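You operate a simulated robot arm through the tools that you are given. There is no shell and no other tool.

You run a simulated two-armed robot. Do the job below in one go: nothing can be reset, and whatever is moved stays where it is left.

Task
Box the white tray's three plain sherds by colour, then wipe the grit off the tray.
Fine: orange in the pink paper box, grey in the blue, beige in the cream; green cloth, put back; leave the lamp alone. What is to be rubbed or washed off counts as gone when no trace of it is left.

The check looks at the end state, three seconds after you hand in, the way a careful person would. Anything else that was tipped, shoved, dropped, spilled or broken makes it a failure. Flat cloth is picked up by pressing the open fingertips on it (5 to 10 N) and closing them slowly along it; thin cloth reads only 2 to 8 mm in the jaws.

Robot
Two 7-joint arms with two-finger parallel grippers on one trunk that stands fixed in place. Base frame: the origin is at the foot of the trunk, x ahead of it, y to its left, z up; the work surface is at about z = 740. Readings come in mm, degrees, newtons and seconds.
The left shoulder is at [80, 131, 947], the right one opposite. With the tool pointing down near the work surface each hand reaches from about 400 to 860 mm from the base axis, measured 20 degrees to its own side. Payload 1.57 kg a hand.
The tool frame of a hand sits at the grasp point between the pads (the TCP): z along the fingers, y along the line on which they close. The tips reach 30 mm beyond it. The gripper opens to 110 mm. The fingers are 24 mm wide and 12 mm thick; the gripper's body (48 by 112 mm) begins 78 mm behind the TCP.
Orientation is told as [roll, pitch, yaw] about the base's x, y, z axes, in that order, counted from this pose: with the fingers straight down and closing along the base's y, the tool's x points along the base's -x, its y along +y and its z along -z.

Tools
- The arms move only by the tool play_rows. It takes "left_steps", "right_steps" or both (then of equal length, played together; a hand with none holds still); each is a list of rows, each a list of 7 numbers: the shift along the base's x, y, z in units of 250 mm (1.0 is 250 mm), then the turn, a rotation vector about the base's x, y, z in units of 60 degrees (1.0 is 60 degrees), then the finger opening in mm, from 0 to 110. In form: [[tx, ty, tz, wx, wy, wz, jaw], ...]. A call has 1 to 20 rows; each row is the pose to reach, as a shift and turn from the pose commanded when the call began. A call with a number of a shift or a turn outside -1 to 1 is refused whole. A row lasts 0.2 s, in which the tool goes at most 50 mm and 8.6 degrees; a call with a longer step from one row to the next is refused whole, and so is a gripper value outside its range. Where a pose cannot be reached the arm comes as near as it can. A force on the tool above 40 N (or 10 N above the force at the start of the call, whichever is more), or a blocked arm, ends the call early, and 0.2 s more pass. The fingers move at their own pace (about 108 mm/s each) and stop on an object; they squeeze with about 20 N. The grip force told is the motor's: it shows also when the fingers shut on nothing. Time passes only in rows, and 0.2 s behind the last, so rows that repeat a pose let the fingers close. It gives the time, the measured TCP pose, the force on the tool (base axes), the opening and the grip force at its end, in the units of the frame above (readings bear some noise), with the torque about the TCP (base axes, N m) and any sound that the robot's microphone picked up, and new pictures: "pictures" is both (left out), scene, wrist or none (wrist: the cameras of the hands that moved).
- Cameras (640 x 400 px; columns grow to the right, rows downward): "scene" is now at [-52.9, 7.6, 1414.5]; the picture's right is [0.09, -1.00, 0.00], its down [-0.63, -0.06, -0.78] and it looks along [0.77, 0.07, -0.63] (base axes); focal length 323 px, centre (320, 200). "left" rides on the left gripper at [70, -16, -141] in its tool frame; the picture's right is [0.23, 0.97, 0.00], its down [-0.86, 0.20, -0.48] and it looks along [-0.47, 0.11, 0.88] (tool axes); focal length 222 px, centre (320, 200). "right" rides on the right gripper at [70, 16, -141] in its tool frame; the picture's right is [-0.23, 0.97, 0.00], its down [-0.86, -0.20, -0.48] and it looks along [-0.47, -0.11, 0.88] (tool axes); focal length 222 px, centre (320, 200). There is no depth. A picture from a camera that has moved, and an enlarged one, comes with that camera's place and axes in the base frame and with its lens.
- head_to(pan, tilt): turns the head with the scene camera to pan (to the left, within 109 degrees either way) and tilt (down, from -29 to 69), counted from straight ahead of the robot. It gives what a move gives, and a new picture of the scene camera.
- close_up(camera, box): a new picture of the part [left, top, right, bottom] of that camera's present view, enlarged. The clock stands still meanwhile.
- finish_job(): hands the job in; it is judged then, once.

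Nothing tells you positions but the pictures and the camera data. Unless the task says otherwise, let go and move clear before handing in.

The tools are called after "Request:" as name(argument=value, ...) on one line, values as JSON. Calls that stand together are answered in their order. play_rows: Moves the arms, as the interface text tells. Its arguments: {"type":"object","properties":{"left_steps":{"type":"array"},"right_steps":{"type":"array"},"pictures":{"type":"string","enum":["both","scene","wrist","none"]}},"required":[]} The other tools are called the same way: head_to (pan, tilt) turns the head that bears the scene camera; close_up (camera, box) takes an enlarged picture of a part of a camera's view; finish_job () hands the job in.

At the start:

```text
t: 0.0
left_eef_pos: [524.4, 323.5, 982.4]
left_orientation: [0.0, 0.1, 0.0]
left_contact_force: [-0.3, -0.4, 1.0]
left_wrist_torque: [0.03, 0.01, -0.01]
left_gripper_width: 110.1
left_grip_force: 0.0
right_eef_pos: [710.2, -126.6, 996.1]
right_orientation: [0.0, 0.0, 0.1]
right_contact_force: [-0.2, 0.4, -0.4]
right_wrist_torque: [0.0, 0.03, 0.03]
right_gripper_width: 110.1
right_grip_force: 0.0
head pan, tilt: [5.2, 39.0]
```

scene: 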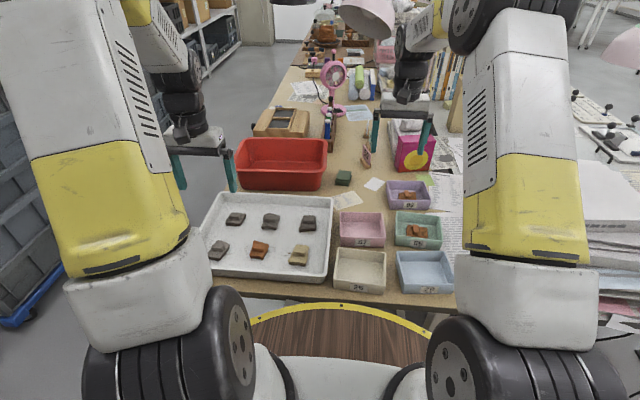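
right: 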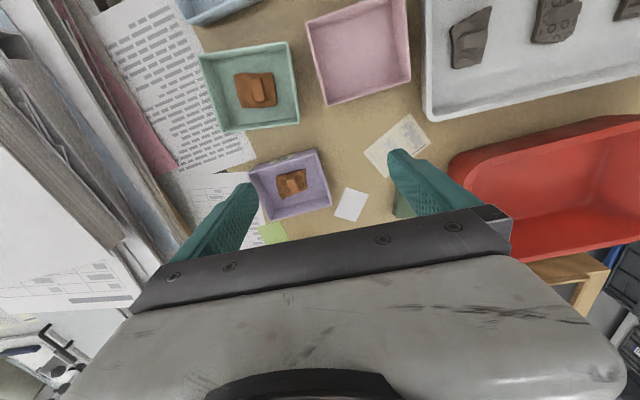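
left: 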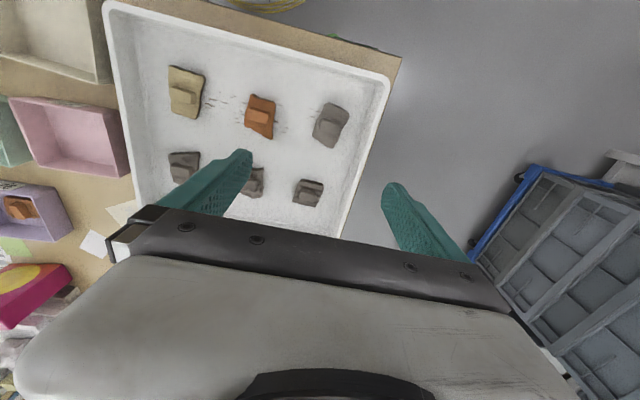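

I see a white tray with six sherds, pink, cream, blue, teal and lilac paper boxes, a red tub, and a small green block that may be the cloth. I'll take close-ups before moving anything.

Request:
close_up(camera="scene", box=[190, 180, 350, 290])

Request:
close_up(camera="scene", box=[320, 140, 480, 300])

Request:
close_up(camera="left", box=[100, 0, 400, 230])

Request:
close_up(camera="right", box=[180, 0, 640, 260])

Request:
close_up(camera="scene", box=[240, 60, 480, 200])

```text
3.64 times, centred on (270, 235) of scene
camera zoom: at [-52.9, 7.6, 1414.5], right [0.09, -1.0, 0.0], down [-0.63, -0.06, -0.78], along [0.77, 0.07, -0.63], focal length 1175 px, centre (502, 73)
```

zoom: 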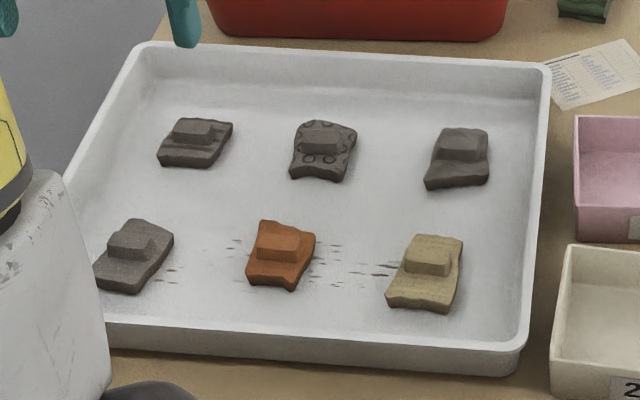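

```text
2.50 times, centred on (400, 220) of scene
camera zoom: at [-52.9, 7.6, 1414.5], right [0.09, -1.0, 0.0], down [-0.63, -0.06, -0.78], along [0.77, 0.07, -0.63], focal length 808 px, centre (120, 150)
```

zoom: 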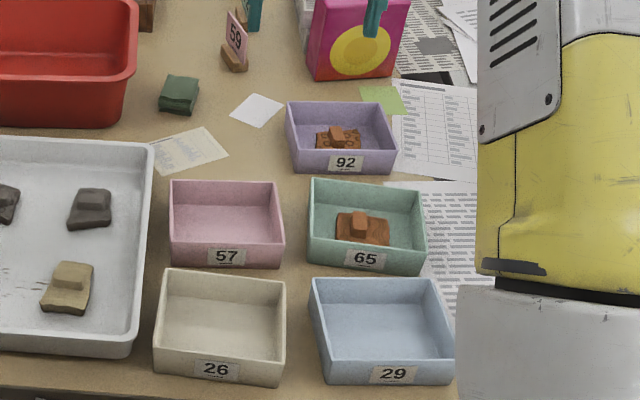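

```text
1.74 times, centred on (250, 115) of left
camera zoom: at [455.5, 307.6, 1123.3], right [-0.23, 0.97, 0.0], down [0.86, 0.2, 0.48], along [0.47, 0.11, -0.88], focal length 386 px, centre (442, 348)
```

zoom: 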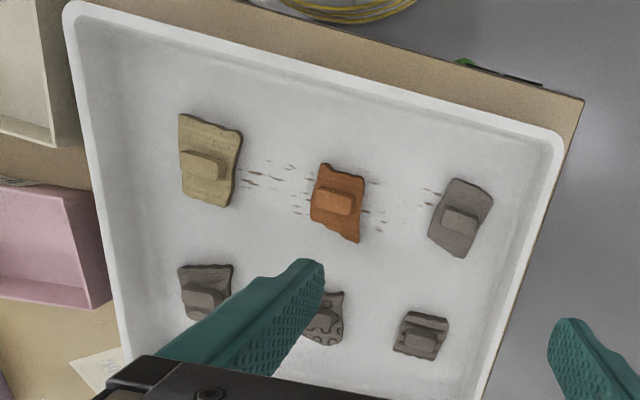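

```text
1.39 times, centred on (410, 130) of right
camera zoom: at [642.9, -110.5, 1139.3], right [0.23, 0.97, 0.0], down [0.86, -0.2, 0.48], along [0.47, -0.11, -0.88], focal length 309 px, centre (195, 297)
```

zoom: 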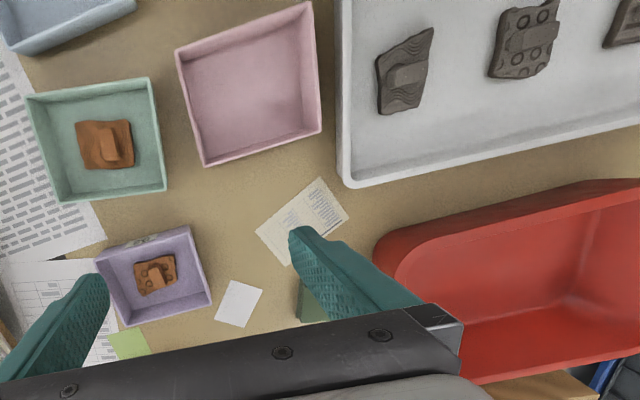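

```text
2.67 times, centred on (360, 130) of scene
camera zoom: at [-52.9, 7.6, 1414.5], right [0.09, -1.0, 0.0], down [-0.63, -0.06, -0.78], along [0.77, 0.07, -0.63], focal length 862 px, centre (213, 387)
```

zoom: 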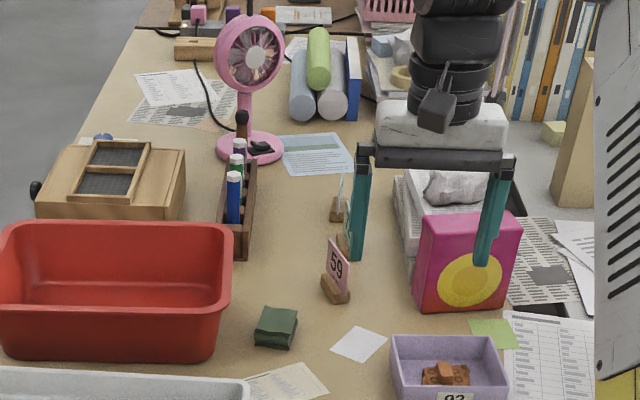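

The three plain sherds make up the tray's near row: grey at about (515,337), orange at (528,227) and beige at (520,118). The far row is decorated, and the green cloth looks folded at about (888,5) beside the red tub. Next I look around with the head to check for obstacles before moving the arms.

Request:
head_to(pan=0, tilt=20)

Request:
close_up(camera="scene", box=[200, 180, 460, 340])

Request:
head_to(pan=-30, tilt=40)

Request:
head_to(pan=10, tilt=52)

Request:
close_up(camera="scene", box=[180, 60, 400, 220])

```text
t: 0.8
left_eef_pos: [525.5, 322.2, 980.7]
left_orientation: [0.0, -0.1, -0.1]
left_contact_force: [-0.5, -0.4, 0.1]
left_wrist_torque: [0.03, 0.02, 0.0]
left_gripper_width: 110.1
left_grip_force: 0.0
right_eef_pos: [711.4, -127.1, 997.4]
right_orientation: [0.0, 0.0, 0.1]
right_contact_force: [-0.3, 0.0, -0.4]
right_wrist_torque: [0.0, -0.03, -0.03]
right_gripper_width: 110.2
right_grip_force: 0.1
head pan, tilt: [0.0, 20.0]
```

scene: 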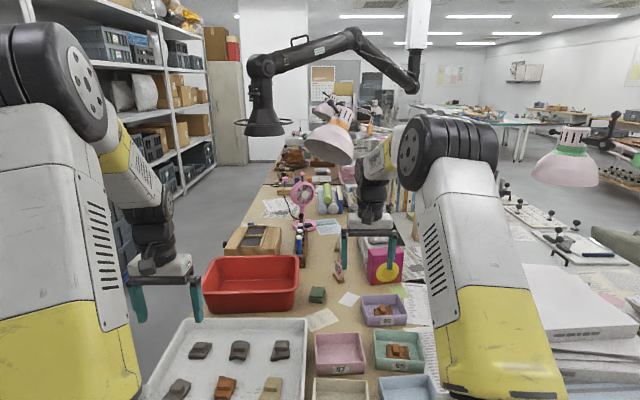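

```text
2.46 times, centred on (330, 260) of scene
camera zoom: at [-45.1, -0.2, 1444.3], right [0.0, -1.0, 0.0], down [-0.34, 0.0, -0.94], along [0.94, 0.0, -0.34], focal length 795 px, centre (295, 52)
```

zoom: 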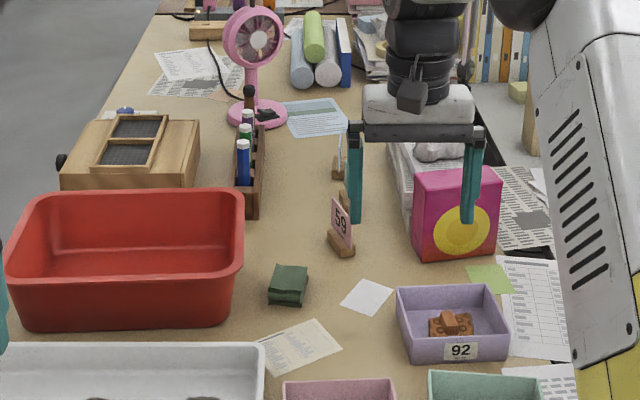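

```text
t: 1.8
left_eef_pos: [525.4, 323.4, 981.9]
left_orientation: [0.0, 0.1, 0.0]
left_contact_force: [-0.4, 0.1, 1.0]
left_wrist_torque: [0.01, 0.01, -0.01]
left_gripper_width: 110.2
left_grip_force: 0.1
right_eef_pos: [711.0, -126.4, 996.5]
right_orientation: [0.0, 0.0, 0.0]
right_contact_force: [-0.5, 0.2, 0.0]
right_wrist_torque: [0.01, -0.02, 0.01]
right_gripper_width: 109.9
right_grip_force: 0.0
head pan, tilt: [-30.0, 40.0]
```

scene: 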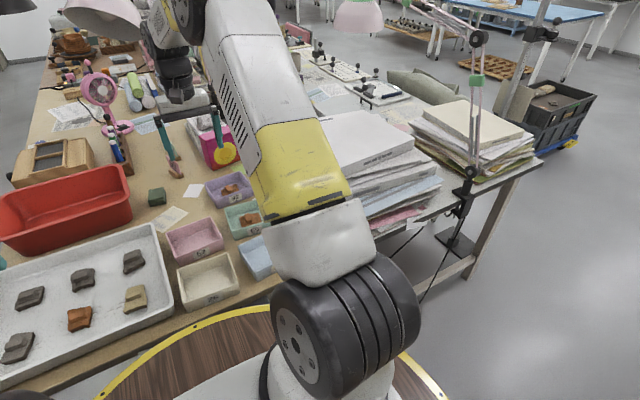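

```text
t: 2.8
left_eef_pos: [525.3, 323.9, 982.7]
left_orientation: [-0.1, 0.0, 0.0]
left_contact_force: [0.3, -0.6, -0.7]
left_wrist_torque: [0.0, -0.01, 0.01]
left_gripper_width: 109.9
left_grip_force: 0.1
right_eef_pos: [711.3, -126.5, 996.3]
right_orientation: [0.0, 0.0, 0.0]
right_contact_force: [0.2, -0.2, 0.4]
right_wrist_torque: [-0.01, 0.01, 0.02]
right_gripper_width: 109.7
right_grip_force: 0.1
head pan, tilt: [10.0, 52.0]
```

scene: 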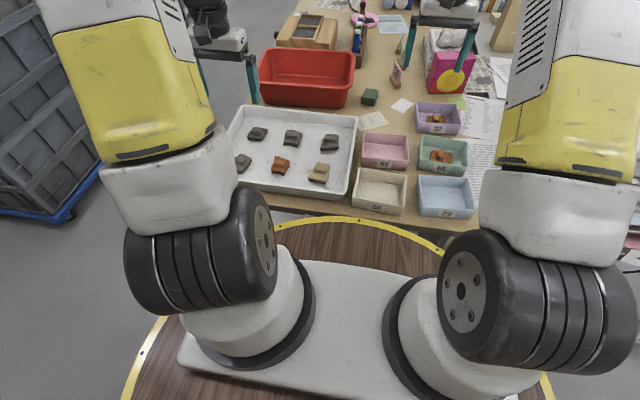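

```text
2.50 times, centred on (290, 140) of scene
camera zoom: at [-64.3, 12.7, 1396.2], right [0.17, -0.98, 0.0], down [-0.78, -0.14, -0.62], along [0.61, 0.11, -0.79], focal length 808 px, centre (395, 350)
```

zoom: 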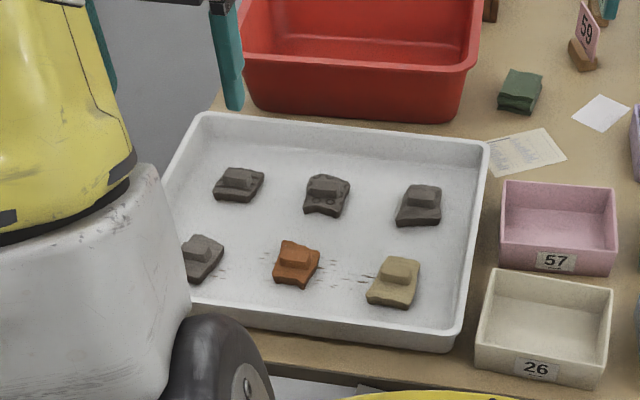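

The near row (grey, orange, beige) is plain, and each sherd has a raised block on top. The lamp is far off and out of my way. I'll shift the left arm out to the left and bring the right hand above the beige sherd to look at it from its wrist camera.

Request:
play_rows(left_steps=[[-0.02, 0.1, 0.025, 0, 0, 0, 110], [-0.045, 0.2, 0.05, 0, 0, 0, 110], [-0.07, 0.3, 0.075, 0, 0, 0, 110], [-0.09, 0.4, 0.1, 0, 0, 0, 110], [-0.11, 0.5, 0.125, 0, 0, 0, 110], [-0.135, 0.6, 0.15, 0, 0, 0, 110], [-0.16, 0.7, 0.175, 0, 0, 0, 110], [-0.18, 0.8, 0.2, 0, 0, 0, 110], [-0.18, 0.8, 0.2, 0, 0, 0, 110]], right_steps=[[-0.095, 0.113, -0.033, 0, 0, 0, 110], [-0.191, 0.227, -0.066, 0, 0, 0, 110], [-0.286, 0.34, -0.099, 0, 0, 0, 110], [-0.382, 0.454, -0.132, 0, 0, 0, 110], [-0.477, 0.567, -0.165, 0, 0, 0, 110], [-0.573, 0.681, -0.198, 0, 0, 0, 110], [-0.668, 0.794, -0.231, 0, 0, 0, 110], [-0.764, 0.908, -0.264, 0, 0, 0, 110], [-0.764, 0.908, -0.264, 0, 0, 0, 110]])

```text
t: 4.8
left_eef_pos: [478.6, 522.6, 1034.8]
left_orientation: [-0.1, -0.1, 0.0]
left_contact_force: [0.2, 0.8, 0.0]
left_wrist_torque: [0.02, 0.0, 0.02]
left_gripper_width: 110.1
left_grip_force: 0.0
right_eef_pos: [520.4, 102.9, 932.9]
right_orientation: [0.0, 0.0, -0.1]
right_contact_force: [0.5, -0.2, -0.6]
right_wrist_torque: [-0.01, -0.01, -0.03]
right_gripper_width: 110.3
right_grip_force: 0.0
head pan, tilt: [10.0, 52.0]
camera right: at [451.4, 118.3, 1075.4], right [0.23, 0.97, 0.0], down [0.85, -0.2, 0.48], along [0.47, -0.11, -0.88], focal length 222 px, centre (320, 200)
camera left: at [409.4, 507.4, 1175.7], right [-0.23, 0.97, 0.0], down [0.86, 0.2, 0.48], along [0.47, 0.11, -0.88], focal length 222 px, centre (320, 200)
```

scene: 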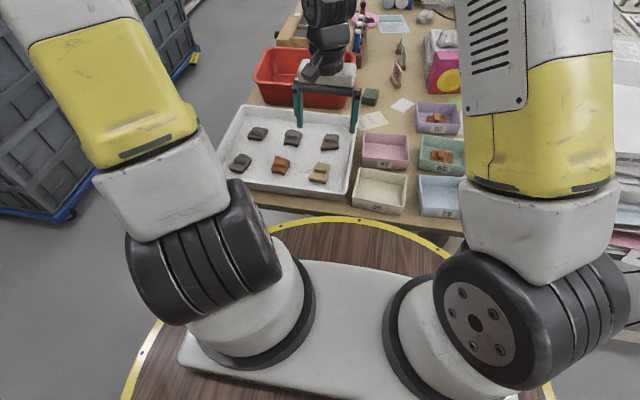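
right: 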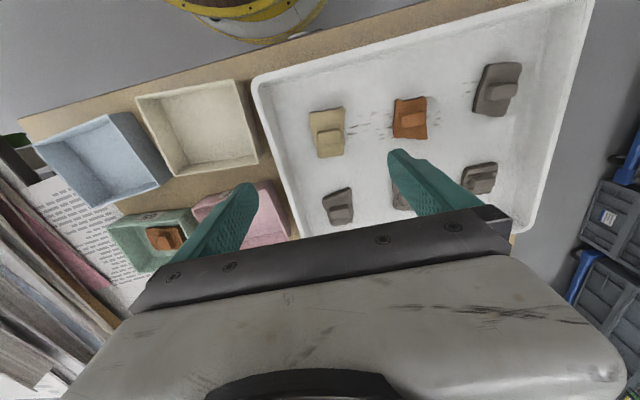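
left: 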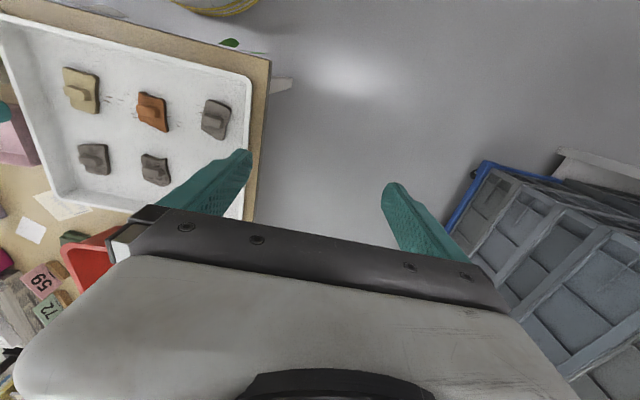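

The right hand is near the beige sherd and the left arm is clear. I'll zoom in on the sherds and the grit for their exact shape and angle.

Request:
close_up(camera="right", box=[290, 50, 450, 170])

Request:
close_up(camera="right", box=[420, 40, 560, 140])

Request:
close_up(camera="right", box=[20, 60, 290, 260])

```text
3.33 times, centred on (370, 110) of right
camera zoom: at [451.4, 118.3, 1075.4], right [0.23, 0.97, 0.0], down [0.85, -0.2, 0.48], along [0.47, -0.11, -0.88], focal length 740 px, centre (153, 500)
```

zoom: 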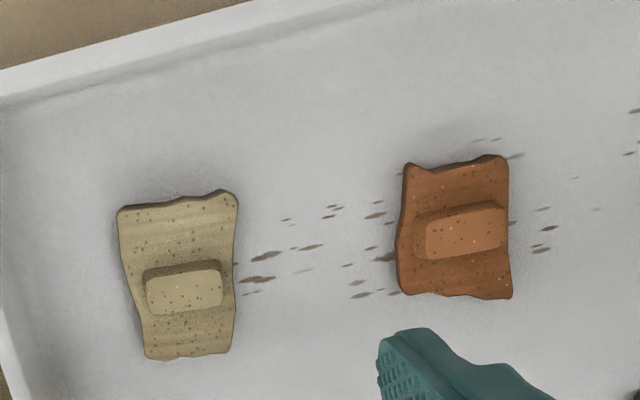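

```text
4.00 times, centred on (490, 90) of right
camera zoom: at [451.4, 118.3, 1075.4], right [0.23, 0.97, 0.0], down [0.85, -0.2, 0.48], along [0.47, -0.11, -0.88], focal length 888 px, centre (-360, 640)
```

zoom: 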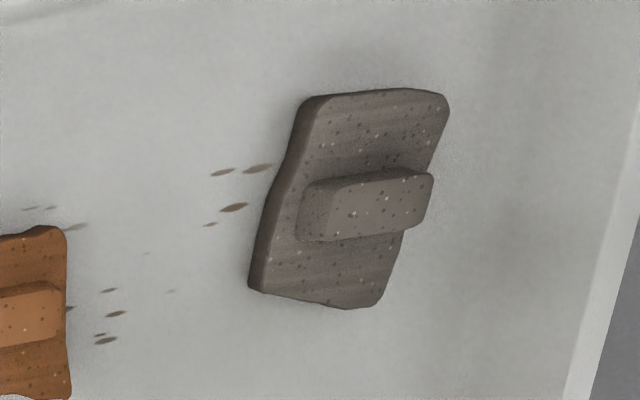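

```text
2.00 times, centred on (155, 160) of right
camera zoom: at [451.4, 118.3, 1075.4], right [0.23, 0.97, 0.0], down [0.85, -0.2, 0.48], along [0.47, -0.11, -0.88], focal length 444 px, centre (650, 280)
```

zoom: 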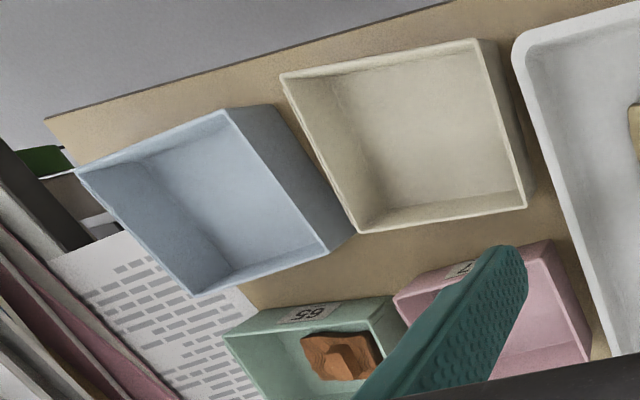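

Beige has a raised block about 31 x 14 mm centred near (523,115), its long side almost along y. I'll come down over it with the fingers closing along the block's long side and check the alignment partway.

Request:
play_rows(right_steps=[[0.007, 0.025, -0.08, 0, 0, -0.04, 70], [0.014, 0.05, -0.18, 0, 0, -0.087, 56], [0.014, 0.05, -0.28, 0, 0, -0.087, 56], [0.014, 0.05, -0.38, 0, 0, -0.087, 56], [0.014, 0.05, -0.38, 0, 0, -0.087, 56]], pictures="wrist")

Request:
close_up(camera="right", box=[230, 80, 430, 220])

Request:
close_up(camera="scene", box=[240, 100, 400, 210])

```text
t: 6.0
left_eef_pos: [477.7, 522.2, 1034.8]
left_orientation: [0.0, 0.0, 0.0]
left_contact_force: [0.8, -0.1, -0.7]
left_wrist_torque: [-0.01, 0.01, 0.01]
left_gripper_width: 109.9
left_grip_force: 0.1
right_eef_pos: [524.5, 113.7, 835.6]
right_orientation: [0.1, 0.1, -5.3]
right_contact_force: [0.1, -0.1, 0.8]
right_wrist_torque: [0.01, 0.05, -0.01]
right_gripper_width: 55.9
right_grip_force: 0.0
head pan, tilt: [10.0, 52.0]
camera right: at [457.0, 135.1, 978.7], right [0.32, 0.95, 0.0], down [0.83, -0.28, 0.48], along [0.45, -0.15, -0.88], focal length 222 px, centre (320, 200)
```

right: 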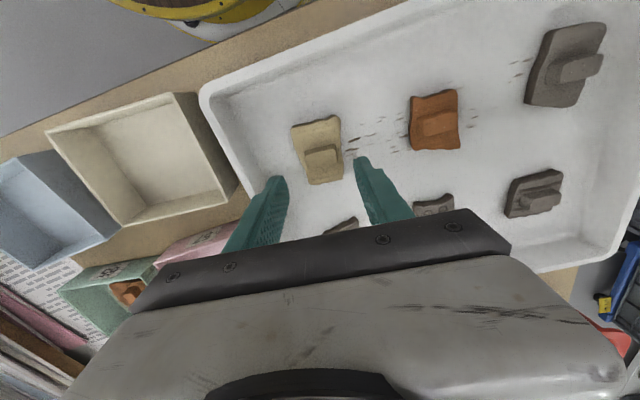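

```text
2.86 times, centred on (330, 150) of right
camera zoom: at [457.0, 135.1, 978.7], right [0.32, 0.95, 0.0], down [0.83, -0.28, 0.48], along [0.45, -0.15, -0.88], focal length 635 px, centre (291, 343)
```

zoom: 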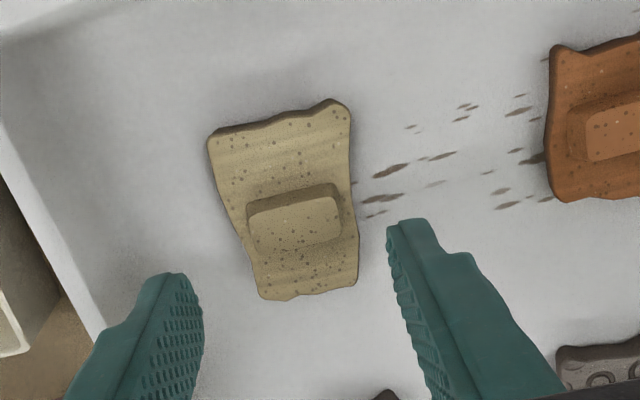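

```text
3.64 times, centred on (320, 155) of scene
camera zoom: at [-64.4, 12.9, 1396.1], right [0.17, -0.98, 0.0], down [-0.78, -0.14, -0.62], along [0.61, 0.11, -0.79], focal length 1175 px, centre (320, 364)
```

zoom: 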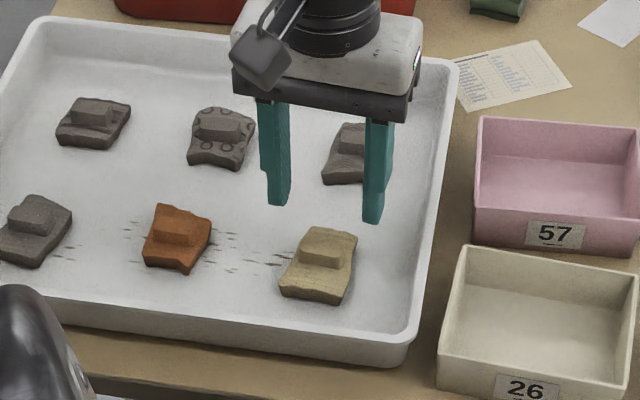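

The hand is centred over the block and aligned with it. I'll lower in small steps and watch the force reading.

Request:
play_rows(right_steps=[[0, 0, -0.06, 0, 0, 0, 50], [0, 0, -0.12, 0, 0, 0, 50], [0, 0, -0.12, 0, 0, 0, 50]], pictures="wrist")

Request:
close_up(camera="right", box=[230, 80, 430, 220])

Request:
close_up(camera="scene", box=[270, 130, 370, 200])

```text
t: 6.8
left_eef_pos: [478.9, 522.7, 1034.1]
left_orientation: [0.0, 0.0, 0.0]
left_contact_force: [0.1, -0.2, 0.1]
left_wrist_torque: [-0.01, 0.01, 0.01]
left_gripper_width: 110.0
left_grip_force: 0.0
right_eef_pos: [523.7, 112.2, 806.4]
right_orientation: [0.0, 0.0, -5.3]
right_contact_force: [-0.4, -0.4, -0.6]
right_wrist_torque: [-0.02, 0.0, 0.03]
right_gripper_width: 49.8
right_grip_force: 0.1
head pan, tilt: [10.0, 52.0]
camera right: at [456.6, 135.4, 948.8], right [0.32, 0.95, 0.0], down [0.83, -0.28, 0.48], along [0.45, -0.15, -0.88], focal length 222 px, centre (320, 200)
```

right: 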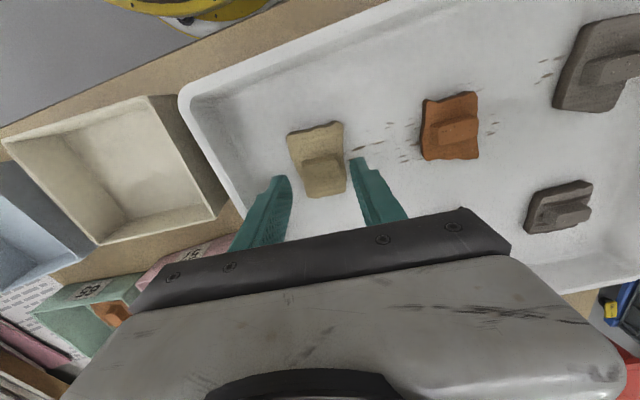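

```text
2.86 times, centred on (330, 150) of right
camera zoom: at [456.6, 135.4, 948.8], right [0.32, 0.95, 0.0], down [0.83, -0.28, 0.48], along [0.45, -0.15, -0.88], focal length 635 px, centre (291, 343)
```

zoom: 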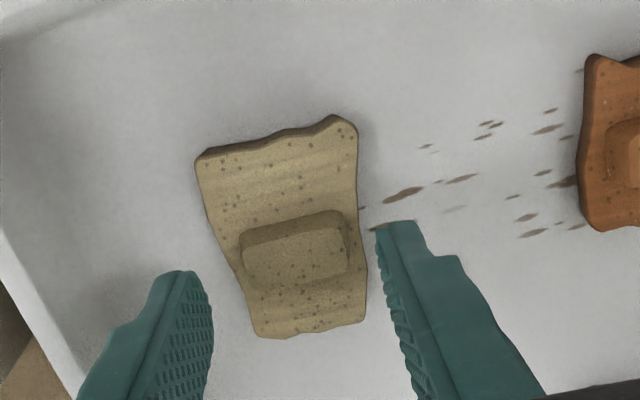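

```text
5.71 times, centred on (320, 165) of scene
camera zoom: at [-64.4, 12.9, 1396.1], right [0.17, -0.98, 0.0], down [-0.78, -0.14, -0.62], along [0.61, 0.11, -0.79], focal length 1846 px, centre (320, 400)
```

zoom: 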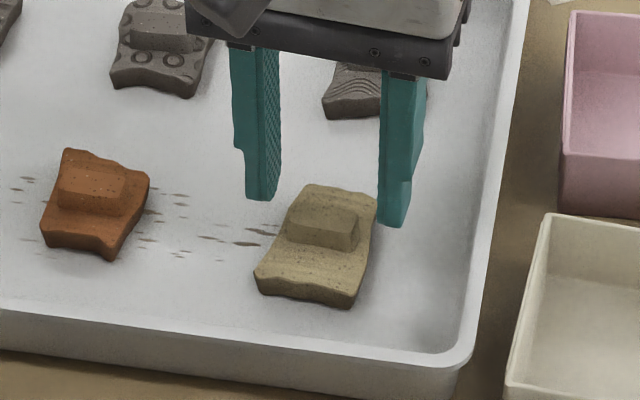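

The fingertips are level with the top of the block, about z 775, and the centring is good. I'll lower another 10 mm or so in small steps.

Request:
play_rows(right_steps=[[0, 0.003, -0.016, 0, 0, 0, 50], [0, 0.004, -0.032, 0, 0, 0, 50], [0, 0.004, -0.044, 0, 0, 0, 50], [0, 0.004, -0.044, 0, 0, 0, 50]], pictures="wrist")

Request:
close_up(camera="right", box=[230, 80, 430, 220])

Request:
close_up(camera="scene", box=[270, 130, 370, 200])

```text
t: 7.8
left_eef_pos: [478.0, 522.6, 1034.2]
left_orientation: [0.1, 0.1, 0.0]
left_contact_force: [-0.4, 0.2, 0.5]
left_wrist_torque: [0.0, 0.03, -0.02]
left_gripper_width: 109.9
left_grip_force: 0.0
right_eef_pos: [524.0, 113.8, 793.5]
right_orientation: [0.0, 0.0, -5.3]
right_contact_force: [0.4, 1.0, 0.3]
right_wrist_torque: [0.03, 0.05, -0.01]
right_gripper_width: 49.9
right_grip_force: 0.0
head pan, tilt: [10.0, 52.0]
camera right: at [457.0, 136.2, 937.4], right [0.32, 0.95, 0.0], down [0.83, -0.28, 0.48], along [0.45, -0.15, -0.88], focal length 222 px, centre (320, 200)
```

right: 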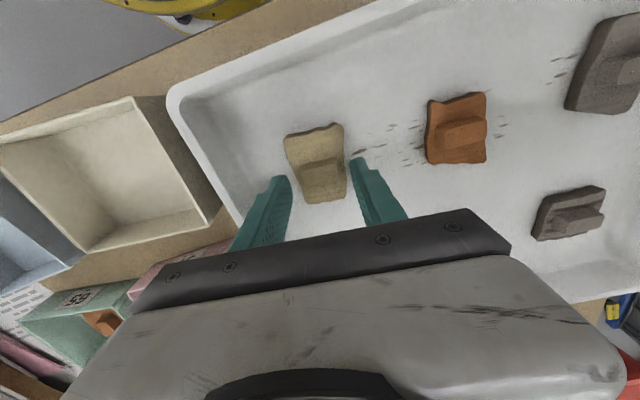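

```text
2.86 times, centred on (330, 150) of right
camera zoom: at [457.0, 136.2, 937.4], right [0.32, 0.95, 0.0], down [0.83, -0.28, 0.48], along [0.45, -0.15, -0.88], focal length 635 px, centre (291, 343)
```

zoom: 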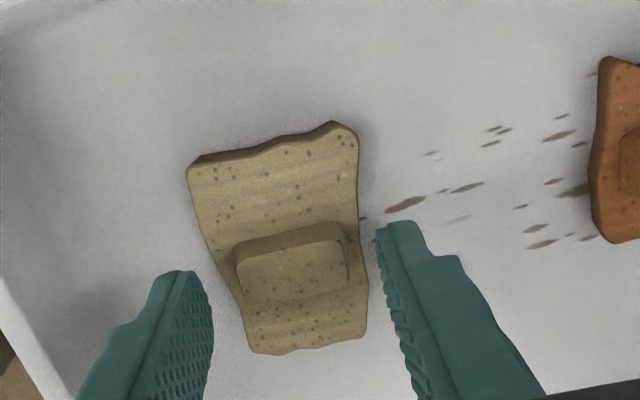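

```text
5.71 times, centred on (320, 165) of scene
camera zoom: at [-64.3, 12.9, 1396.1], right [0.17, -0.98, 0.0], down [-0.78, -0.14, -0.62], along [0.61, 0.11, -0.79], focal length 1846 px, centre (320, 400)
```

zoom: 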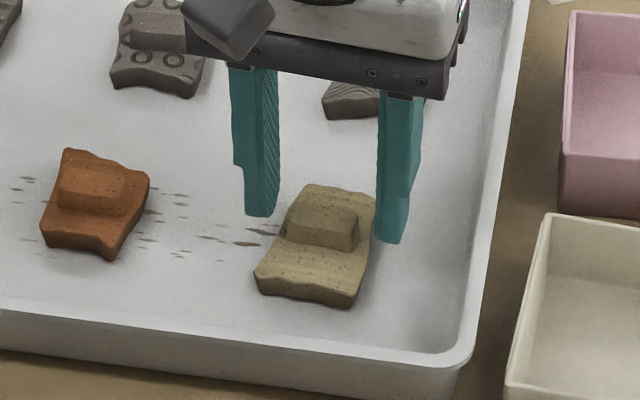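

The tips are just at plate-top level with no contact. I'll rise 4 mm so that only the block is pinched, then close and read the width.

Request:
play_rows(right_steps=[[0, 0, 0.014, 0, 0, 0, 50], [0, 0, 0.014, 0, 0, 0, 42], [0, 0, 0.014, 0, 0, 0, 36], [0, 0, 0.014, 0, 0, 0, 30], [0, 0, 0.014, 0, 0, 0, 24], [0, 0, 0.014, 0, 0, 0, 24]], pictures="wrist")

Request:
close_up(camera="scene", box=[270, 130, 370, 200])

Request:
close_up(camera="right", box=[230, 80, 430, 220])

```text
t: 9.2
left_eef_pos: [478.3, 522.0, 1033.5]
left_orientation: [0.0, 0.0, -0.1]
left_contact_force: [0.4, -0.1, 0.7]
left_wrist_torque: [0.0, 0.0, -0.01]
left_gripper_width: 110.0
left_grip_force: 0.1
right_eef_pos: [524.5, 115.9, 799.9]
right_orientation: [0.1, -0.1, -5.2]
right_contact_force: [1.4, 3.1, 19.9]
right_wrist_torque: [0.06, 0.13, -0.02]
right_gripper_width: 18.3
right_grip_force: 0.1
head pan, tilt: [10.0, 52.0]
camera right: at [457.0, 137.4, 942.2], right [0.31, 0.95, 0.0], down [0.83, -0.28, 0.48], along [0.46, -0.15, -0.88], focal length 222 px, centre (320, 200)
```

right: 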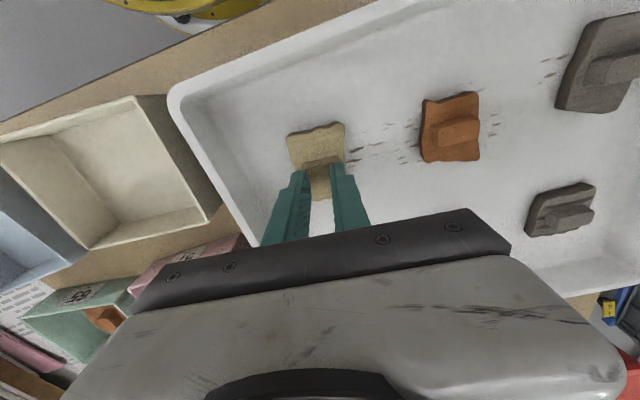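

```text
5.71 times, centred on (320, 165) of scene
camera zoom: at [-64.7, 12.9, 1396.1], right [0.17, -0.98, 0.0], down [-0.78, -0.14, -0.62], along [0.61, 0.11, -0.79], focal length 1846 px, centre (320, 400)
```

zoom: 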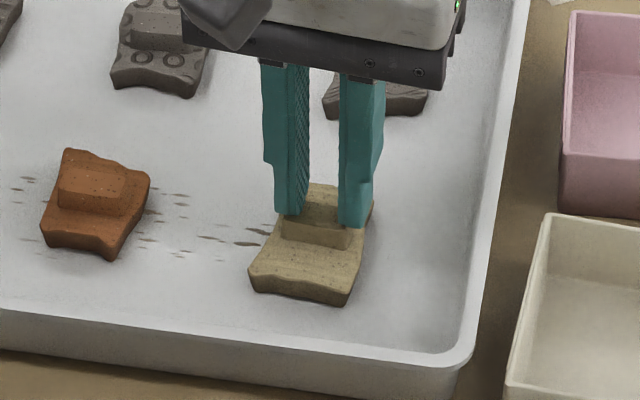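

```text
2.86 times, centred on (330, 150) of right
camera zoom: at [457.0, 137.4, 942.2], right [0.31, 0.95, 0.0], down [0.83, -0.28, 0.48], along [0.46, -0.15, -0.88], focal length 635 px, centre (291, 343)
```

zoom: 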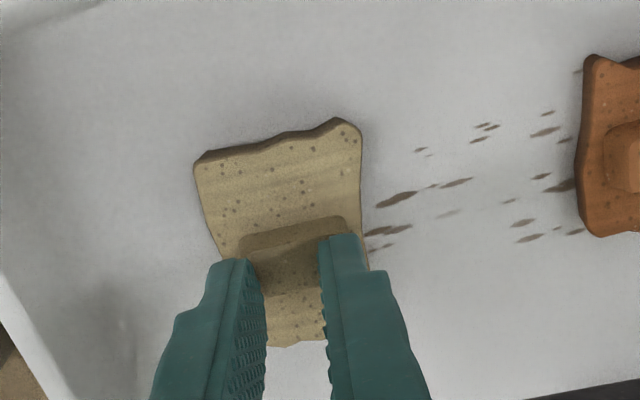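

The closing fingertips rode up onto the top of the block, which is at about z 770, so I need to go lower. I'll lift, open, and find the plate top by a gentle touch before closing.

Request:
play_rows(right_steps=[[0, 0, 0.03, 0, 0, 0, 24], [0, 0, 0.05, 0, 0, 0, 44], [0, 0, 0.05, 0, 0, 0, 44]], pictures="wrist")

Request:
close_up(camera="right", box=[230, 80, 430, 220])

Request:
close_up(camera="scene", box=[270, 130, 370, 200])

```text
t: 10.0
left_eef_pos: [478.9, 523.5, 1034.6]
left_orientation: [0.0, 0.0, 0.0]
left_contact_force: [-0.2, 0.2, -0.2]
left_wrist_torque: [0.0, 0.01, -0.01]
left_gripper_width: 109.9
left_grip_force: 0.0
right_eef_pos: [522.8, 114.8, 810.6]
right_orientation: [0.0, 0.0, -5.2]
right_contact_force: [0.2, -0.7, -1.2]
right_wrist_torque: [0.0, 0.04, 0.0]
right_gripper_width: 44.1
right_grip_force: 0.1
head pan, tilt: [10.0, 52.0]
camera right: at [456.2, 136.8, 953.5], right [0.32, 0.95, 0.0], down [0.83, -0.28, 0.48], along [0.45, -0.15, -0.88], focal length 222 px, centre (320, 200)
```

right: 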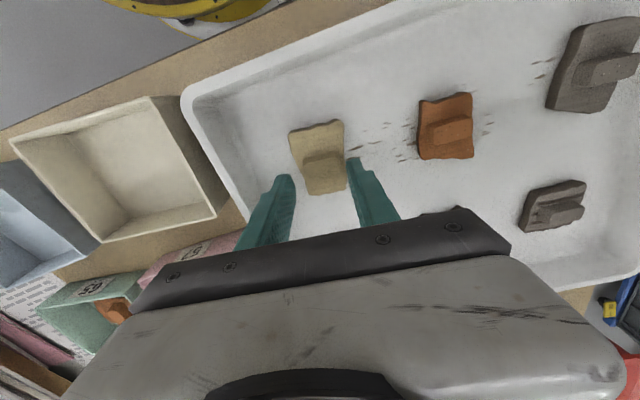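

```text
2.86 times, centred on (330, 150) of right
camera zoom: at [456.2, 136.8, 953.5], right [0.32, 0.95, 0.0], down [0.83, -0.28, 0.48], along [0.45, -0.15, -0.88], focal length 635 px, centre (291, 343)
```

zoom: 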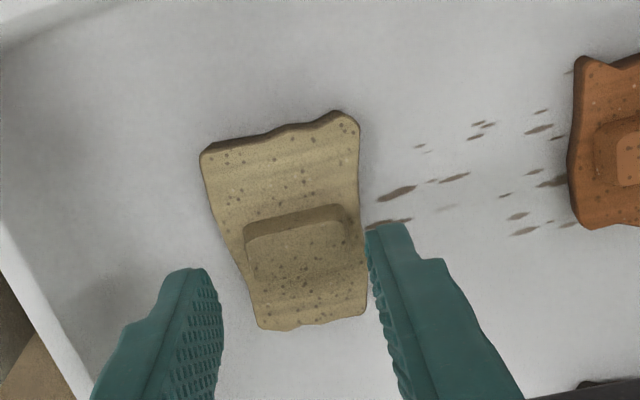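

```text
5.71 times, centred on (320, 165) of scene
camera zoom: at [-64.3, 12.9, 1396.1], right [0.17, -0.98, 0.0], down [-0.78, -0.14, -0.62], along [0.61, 0.11, -0.79], focal length 1846 px, centre (320, 400)
```

zoom: 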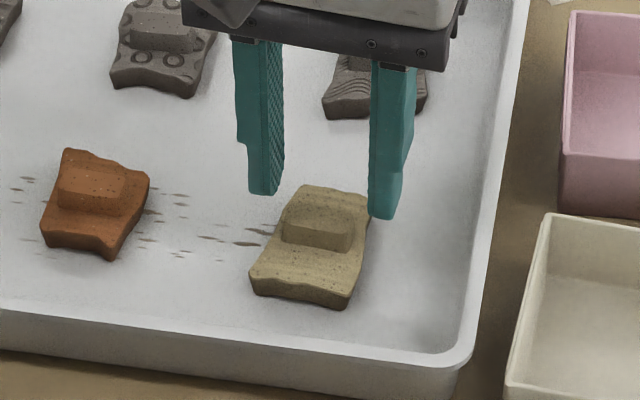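

The beige block is now centred near (522,117). I'll re-centre and lower with the jaws at 40 mm, feeling for the plate.

Request:
play_rows(right_steps=[[0, 0.008, -0.02, 0, 0, 0, 40], [0, 0.008, -0.04, 0, 0, 0, 40], [0, 0.008, -0.056, 0, 0, 0, 40], [0, 0.008, -0.068, 0, 0, 0, 40], [0, 0.008, -0.076, 0, 0, 0, 40], [0, 0.008, -0.076, 0, 0, 0, 40]], pictures="none")

```text
t: 11.4
left_eef_pos: [479.4, 522.6, 1033.8]
left_orientation: [-0.1, -0.1, -0.1]
left_contact_force: [-0.2, 0.5, 0.0]
left_wrist_torque: [-0.01, 0.02, 0.0]
left_gripper_width: 110.1
left_grip_force: 0.1
right_eef_pos: [524.0, 114.3, 789.4]
right_orientation: [0.0, 0.0, -5.1]
right_contact_force: [0.8, -0.4, 0.2]
right_wrist_torque: [-0.01, -0.03, 0.01]
right_gripper_width: 39.9
right_grip_force: 0.0
head pan, tilt: [10.0, 52.0]
```

Still no contact with the tips at about z 759. I'll take a quick look before going lower.

Request:
close_up(camera="right", box=[250, 100, 390, 200])

Request:
close_up(camera="scene", box=[285, 140, 355, 190])

```text
4.00 times, centred on (320, 150) of right
camera zoom: at [456.9, 137.7, 933.6], right [0.32, 0.95, 0.0], down [0.83, -0.28, 0.48], along [0.45, -0.15, -0.88], focal length 888 px, centre (320, 400)
```

zoom: 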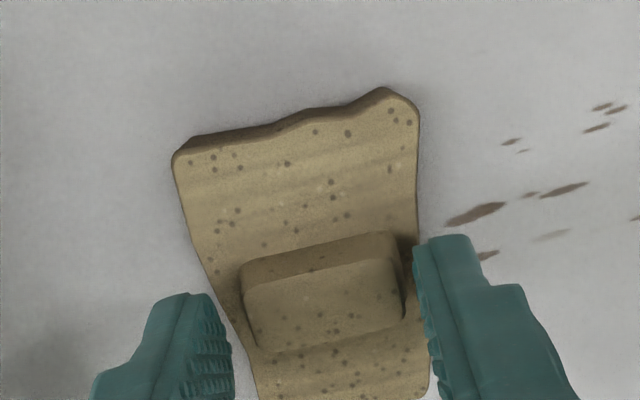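

```text
8.00 times, centred on (320, 165) of scene
camera zoom: at [-64.3, 12.9, 1396.1], right [0.17, -0.98, 0.0], down [-0.78, -0.14, -0.62], along [0.61, 0.11, -0.79], focal length 2585 px, centre (320, 480)
```

zoom: 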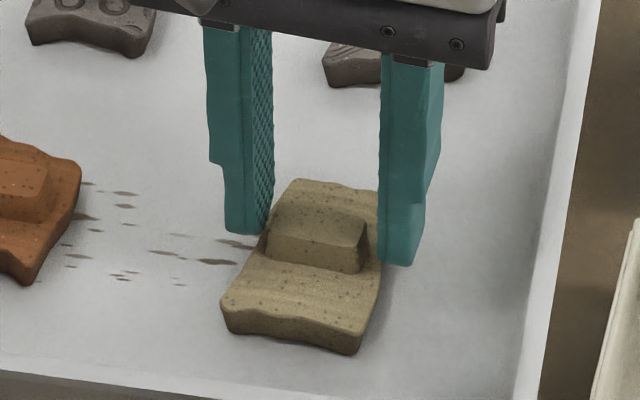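

The block now sits well between the fingertips, with its full height available. I'll close slowly here.

Request:
play_rows(right_steps=[[0, 0, 0, 0, 0, 0, 36], [0, 0, 0, 0, 0, 0, 32], [0, 0, 0, 0, 0, 0, 28], [0, 0, 0, 0, 0, 0, 24], [0, 0, 0, 0, 0, 0, 24]], pictures="none")

Request:
close_up(camera="right", box=[250, 100, 390, 200])

Request:
close_up(camera="scene", box=[285, 140, 355, 190])

```text
t: 12.6
left_eef_pos: [478.7, 522.8, 1034.9]
left_orientation: [0.0, 0.0, 0.1]
left_contact_force: [-0.5, 0.7, -1.1]
left_wrist_torque: [-0.01, 0.03, 0.03]
left_gripper_width: 110.0
left_grip_force: 0.1
right_eef_pos: [523.7, 116.3, 792.0]
right_orientation: [0.0, 0.0, -5.1]
right_contact_force: [0.7, 0.3, -0.3]
right_wrist_torque: [-0.01, 0.01, 0.01]
right_gripper_width: 31.2
right_grip_force: 19.8
head pan, tilt: [10.0, 52.0]
```

```text
4.00 times, centred on (320, 150) of right
camera zoom: at [456.9, 137.7, 933.6], right [0.32, 0.95, 0.0], down [0.83, -0.28, 0.48], along [0.45, -0.15, -0.88], focal length 888 px, centre (320, 400)
```

zoom: 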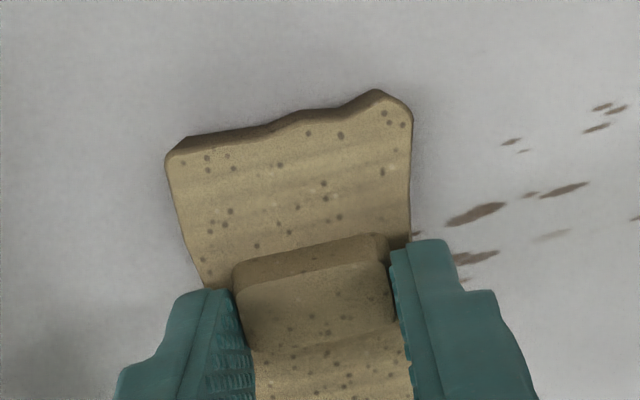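

```text
8.00 times, centred on (320, 165) of scene
camera zoom: at [-64.3, 12.9, 1396.1], right [0.17, -0.98, 0.0], down [-0.78, -0.14, -0.62], along [0.61, 0.11, -0.79], focal length 2585 px, centre (320, 480)
```

zoom: 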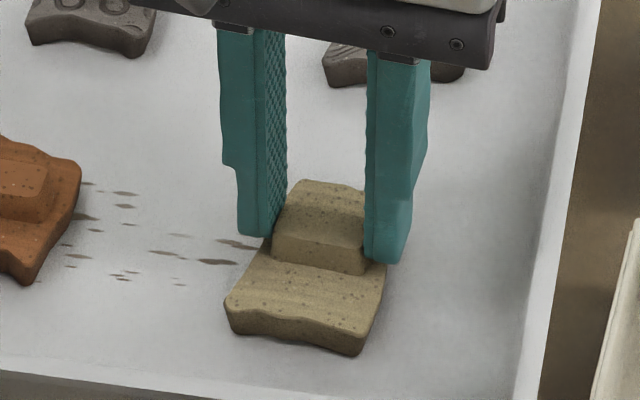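

The grip is firm on the beige block at 31 mm and 20 N. I'll lift straight up 100 mm and check that it is held.

Request:
play_rows(right_steps=[[0, 0, 0.04, 0, 0, 0, 24], [0, 0, 0.12, 0, 0, 0, 24], [0, 0, 0.22, 0, 0, 0, 24], [0, 0, 0.32, 0, 0, 0, 24], [0, 0, 0.42, 0, 0, 0, 24], [0, 0, 0.42, 0, 0, 0, 24]])

```text
t: 14.0
left_eef_pos: [478.7, 522.1, 1034.1]
left_orientation: [0.0, 0.0, 0.0]
left_contact_force: [0.8, -0.3, 1.0]
left_wrist_torque: [-0.02, -0.02, 0.01]
left_gripper_width: 110.0
left_grip_force: 0.2
right_eef_pos: [524.9, 118.1, 894.4]
right_orientation: [0.0, -0.1, -5.4]
right_contact_force: [-0.4, -0.2, -1.0]
right_wrist_torque: [-0.05, -0.01, -0.02]
right_gripper_width: 30.8
right_grip_force: 20.0
head pan, tilt: [10.0, 52.0]
camera right: at [457.3, 140.2, 1037.5], right [0.32, 0.95, 0.0], down [0.83, -0.28, 0.48], along [0.45, -0.15, -0.88], focal length 222 px, centre (320, 200)
```

scene: 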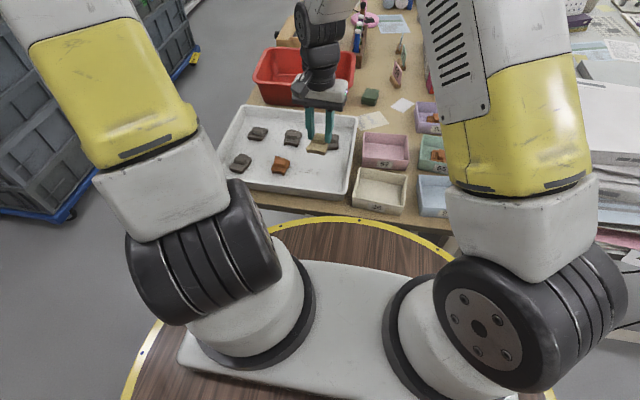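
right: 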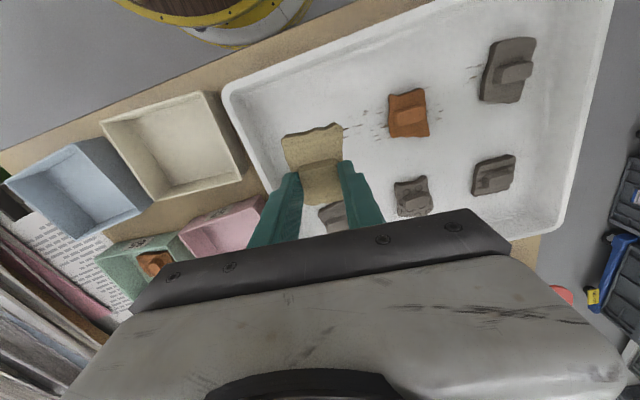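

Beige is held. I'll carry it over to the cream box, centred near (475,-44), and lower it partway.

Request:
play_rows(right_steps=[[-0.03, -0.1, 0, 0, 0, 0, 24], [-0.08, -0.25, 0, 0, 0, 0, 24], [-0.13, -0.4, 0, 0, 0, 0, 24], [-0.17, -0.54, 0, 0, 0, 0, 24], [-0.2, -0.648, 0, 0, 0, 0, 24], [-0.2, -0.648, -0.08, 0, 0, 0, 24], [-0.2, -0.648, -0.16, 0, 0, 0, 24], [-0.2, -0.648, -0.16, 0, 0, 0, 24]])

Request:
close_up(camera="scene", box=[330, 140, 430, 220])

Request:
close_up(camera="right", box=[200, 40, 440, 230])

```text
t: 15.8
left_eef_pos: [479.4, 523.1, 1033.7]
left_orientation: [0.0, 0.0, 0.0]
left_contact_force: [-0.1, 0.3, 0.2]
left_wrist_torque: [0.01, 0.02, -0.01]
left_gripper_width: 109.7
left_grip_force: 0.1
right_eef_pos: [473.1, -45.7, 857.5]
right_orientation: [0.0, 0.0, -5.3]
right_contact_force: [0.1, -0.3, -0.4]
right_wrist_torque: [0.01, -0.02, 0.01]
right_gripper_width: 31.1
right_grip_force: 19.8
head pan, tilt: [10.0, 52.0]
camera right: at [406.5, -23.3, 1000.4], right [0.32, 0.95, 0.0], down [0.83, -0.28, 0.48], along [0.45, -0.15, -0.88], focal length 222 px, centre (320, 200)
```

scene: 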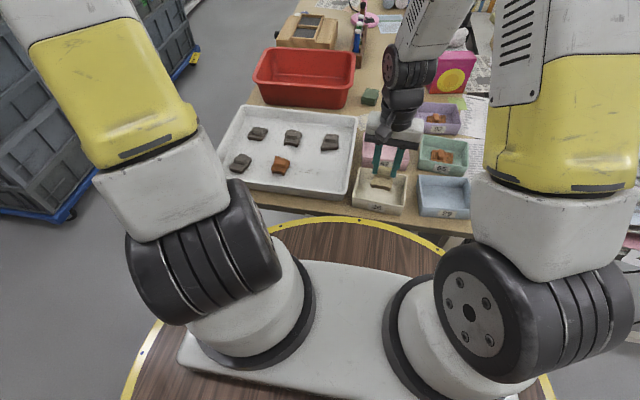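
right: 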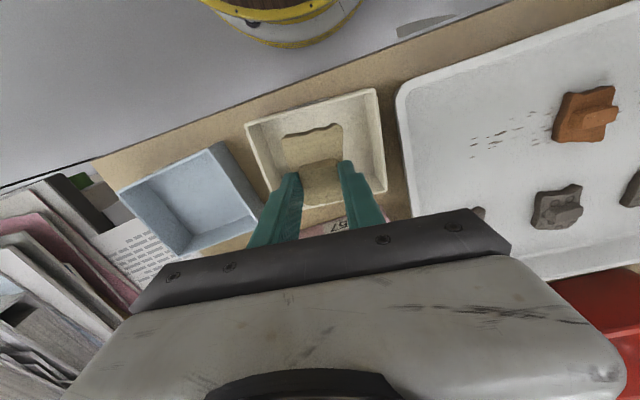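

```text
5.00 times, centred on (380, 180) of scene
camera zoom: at [-64.4, 12.8, 1396.1], right [0.17, -0.98, 0.0], down [-0.78, -0.14, -0.62], along [0.61, 0.11, -0.79], focal length 1616 px, centre (20, 300)
```

zoom: 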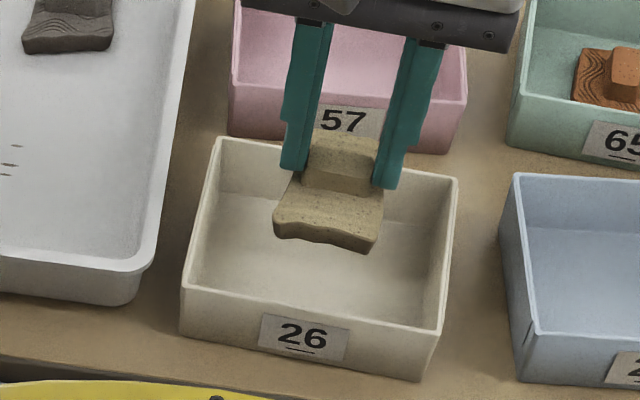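

```text
2.11 times, centred on (320, 135) of right
camera zoom: at [406.5, -23.3, 1000.4], right [0.32, 0.95, 0.0], down [0.83, -0.28, 0.48], along [0.45, -0.15, -0.88], focal length 468 px, centre (320, 337)
```

zoom: 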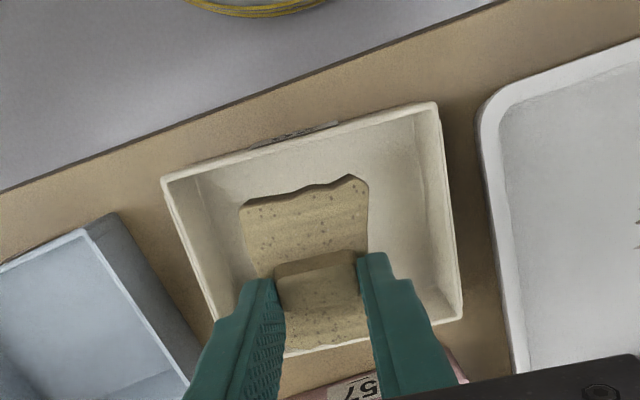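

Beige is centred over the cream box. I'll lower it to just above the floor, then finish by feel.

Request:
play_rows(right_steps=[[0, 0, -0.1, 0, 0, 0, 24], [0, 0, -0.18, 0, 0, 0, 24], [0, 0, -0.24, 0, 0, 0, 24], [0, 0, -0.256, 0, 0, 0, 24], [0, 0, -0.256, 0, 0, 0, 24]], pictures="none")

Request:
close_up(camera="scene", box=[330, 140, 430, 220])

```text
t: 17.0
left_eef_pos: [479.9, 522.6, 1035.1]
left_orientation: [0.0, 0.0, 0.1]
left_contact_force: [0.5, 0.4, 0.4]
left_wrist_torque: [0.04, 0.0, -0.03]
left_gripper_width: 110.0
left_grip_force: 0.0
right_eef_pos: [475.0, -45.4, 792.2]
right_orientation: [0.0, 0.0, -5.2]
right_contact_force: [-0.4, 0.0, -0.4]
right_wrist_torque: [0.03, 0.01, 0.05]
right_gripper_width: 31.4
right_grip_force: 19.4
head pan, tilt: [10.0, 52.0]
```

```text
5.00 times, centred on (380, 180) of scene
camera zoom: at [-64.3, 12.9, 1396.1], right [0.17, -0.98, 0.0], down [-0.78, -0.14, -0.62], along [0.61, 0.11, -0.79], focal length 1616 px, centre (20, 300)
```

zoom: 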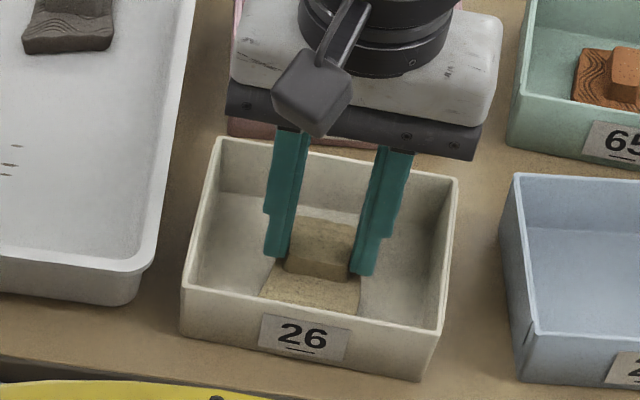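

Request:
play_rows(right_steps=[[0, 0, -0.008, 0, 0, 0, 24], [0, 0, -0.016, 0, 0, 0, 24], [0, 0, -0.016, 0, 0, 0, 24]], pictures="none")

```text
t: 17.8
left_eef_pos: [479.5, 522.0, 1034.0]
left_orientation: [0.0, 0.0, 0.1]
left_contact_force: [0.1, 0.2, 0.3]
left_wrist_torque: [-0.02, 0.0, -0.01]
left_gripper_width: 110.0
left_grip_force: 0.0
right_eef_pos: [473.9, -45.6, 787.4]
right_orientation: [0.0, 0.0, -5.2]
right_contact_force: [-1.9, 0.6, 14.9]
right_wrist_torque: [0.04, 0.19, 0.02]
right_gripper_width: 31.3
right_grip_force: 19.7
head pan, tilt: [10.0, 52.0]
```

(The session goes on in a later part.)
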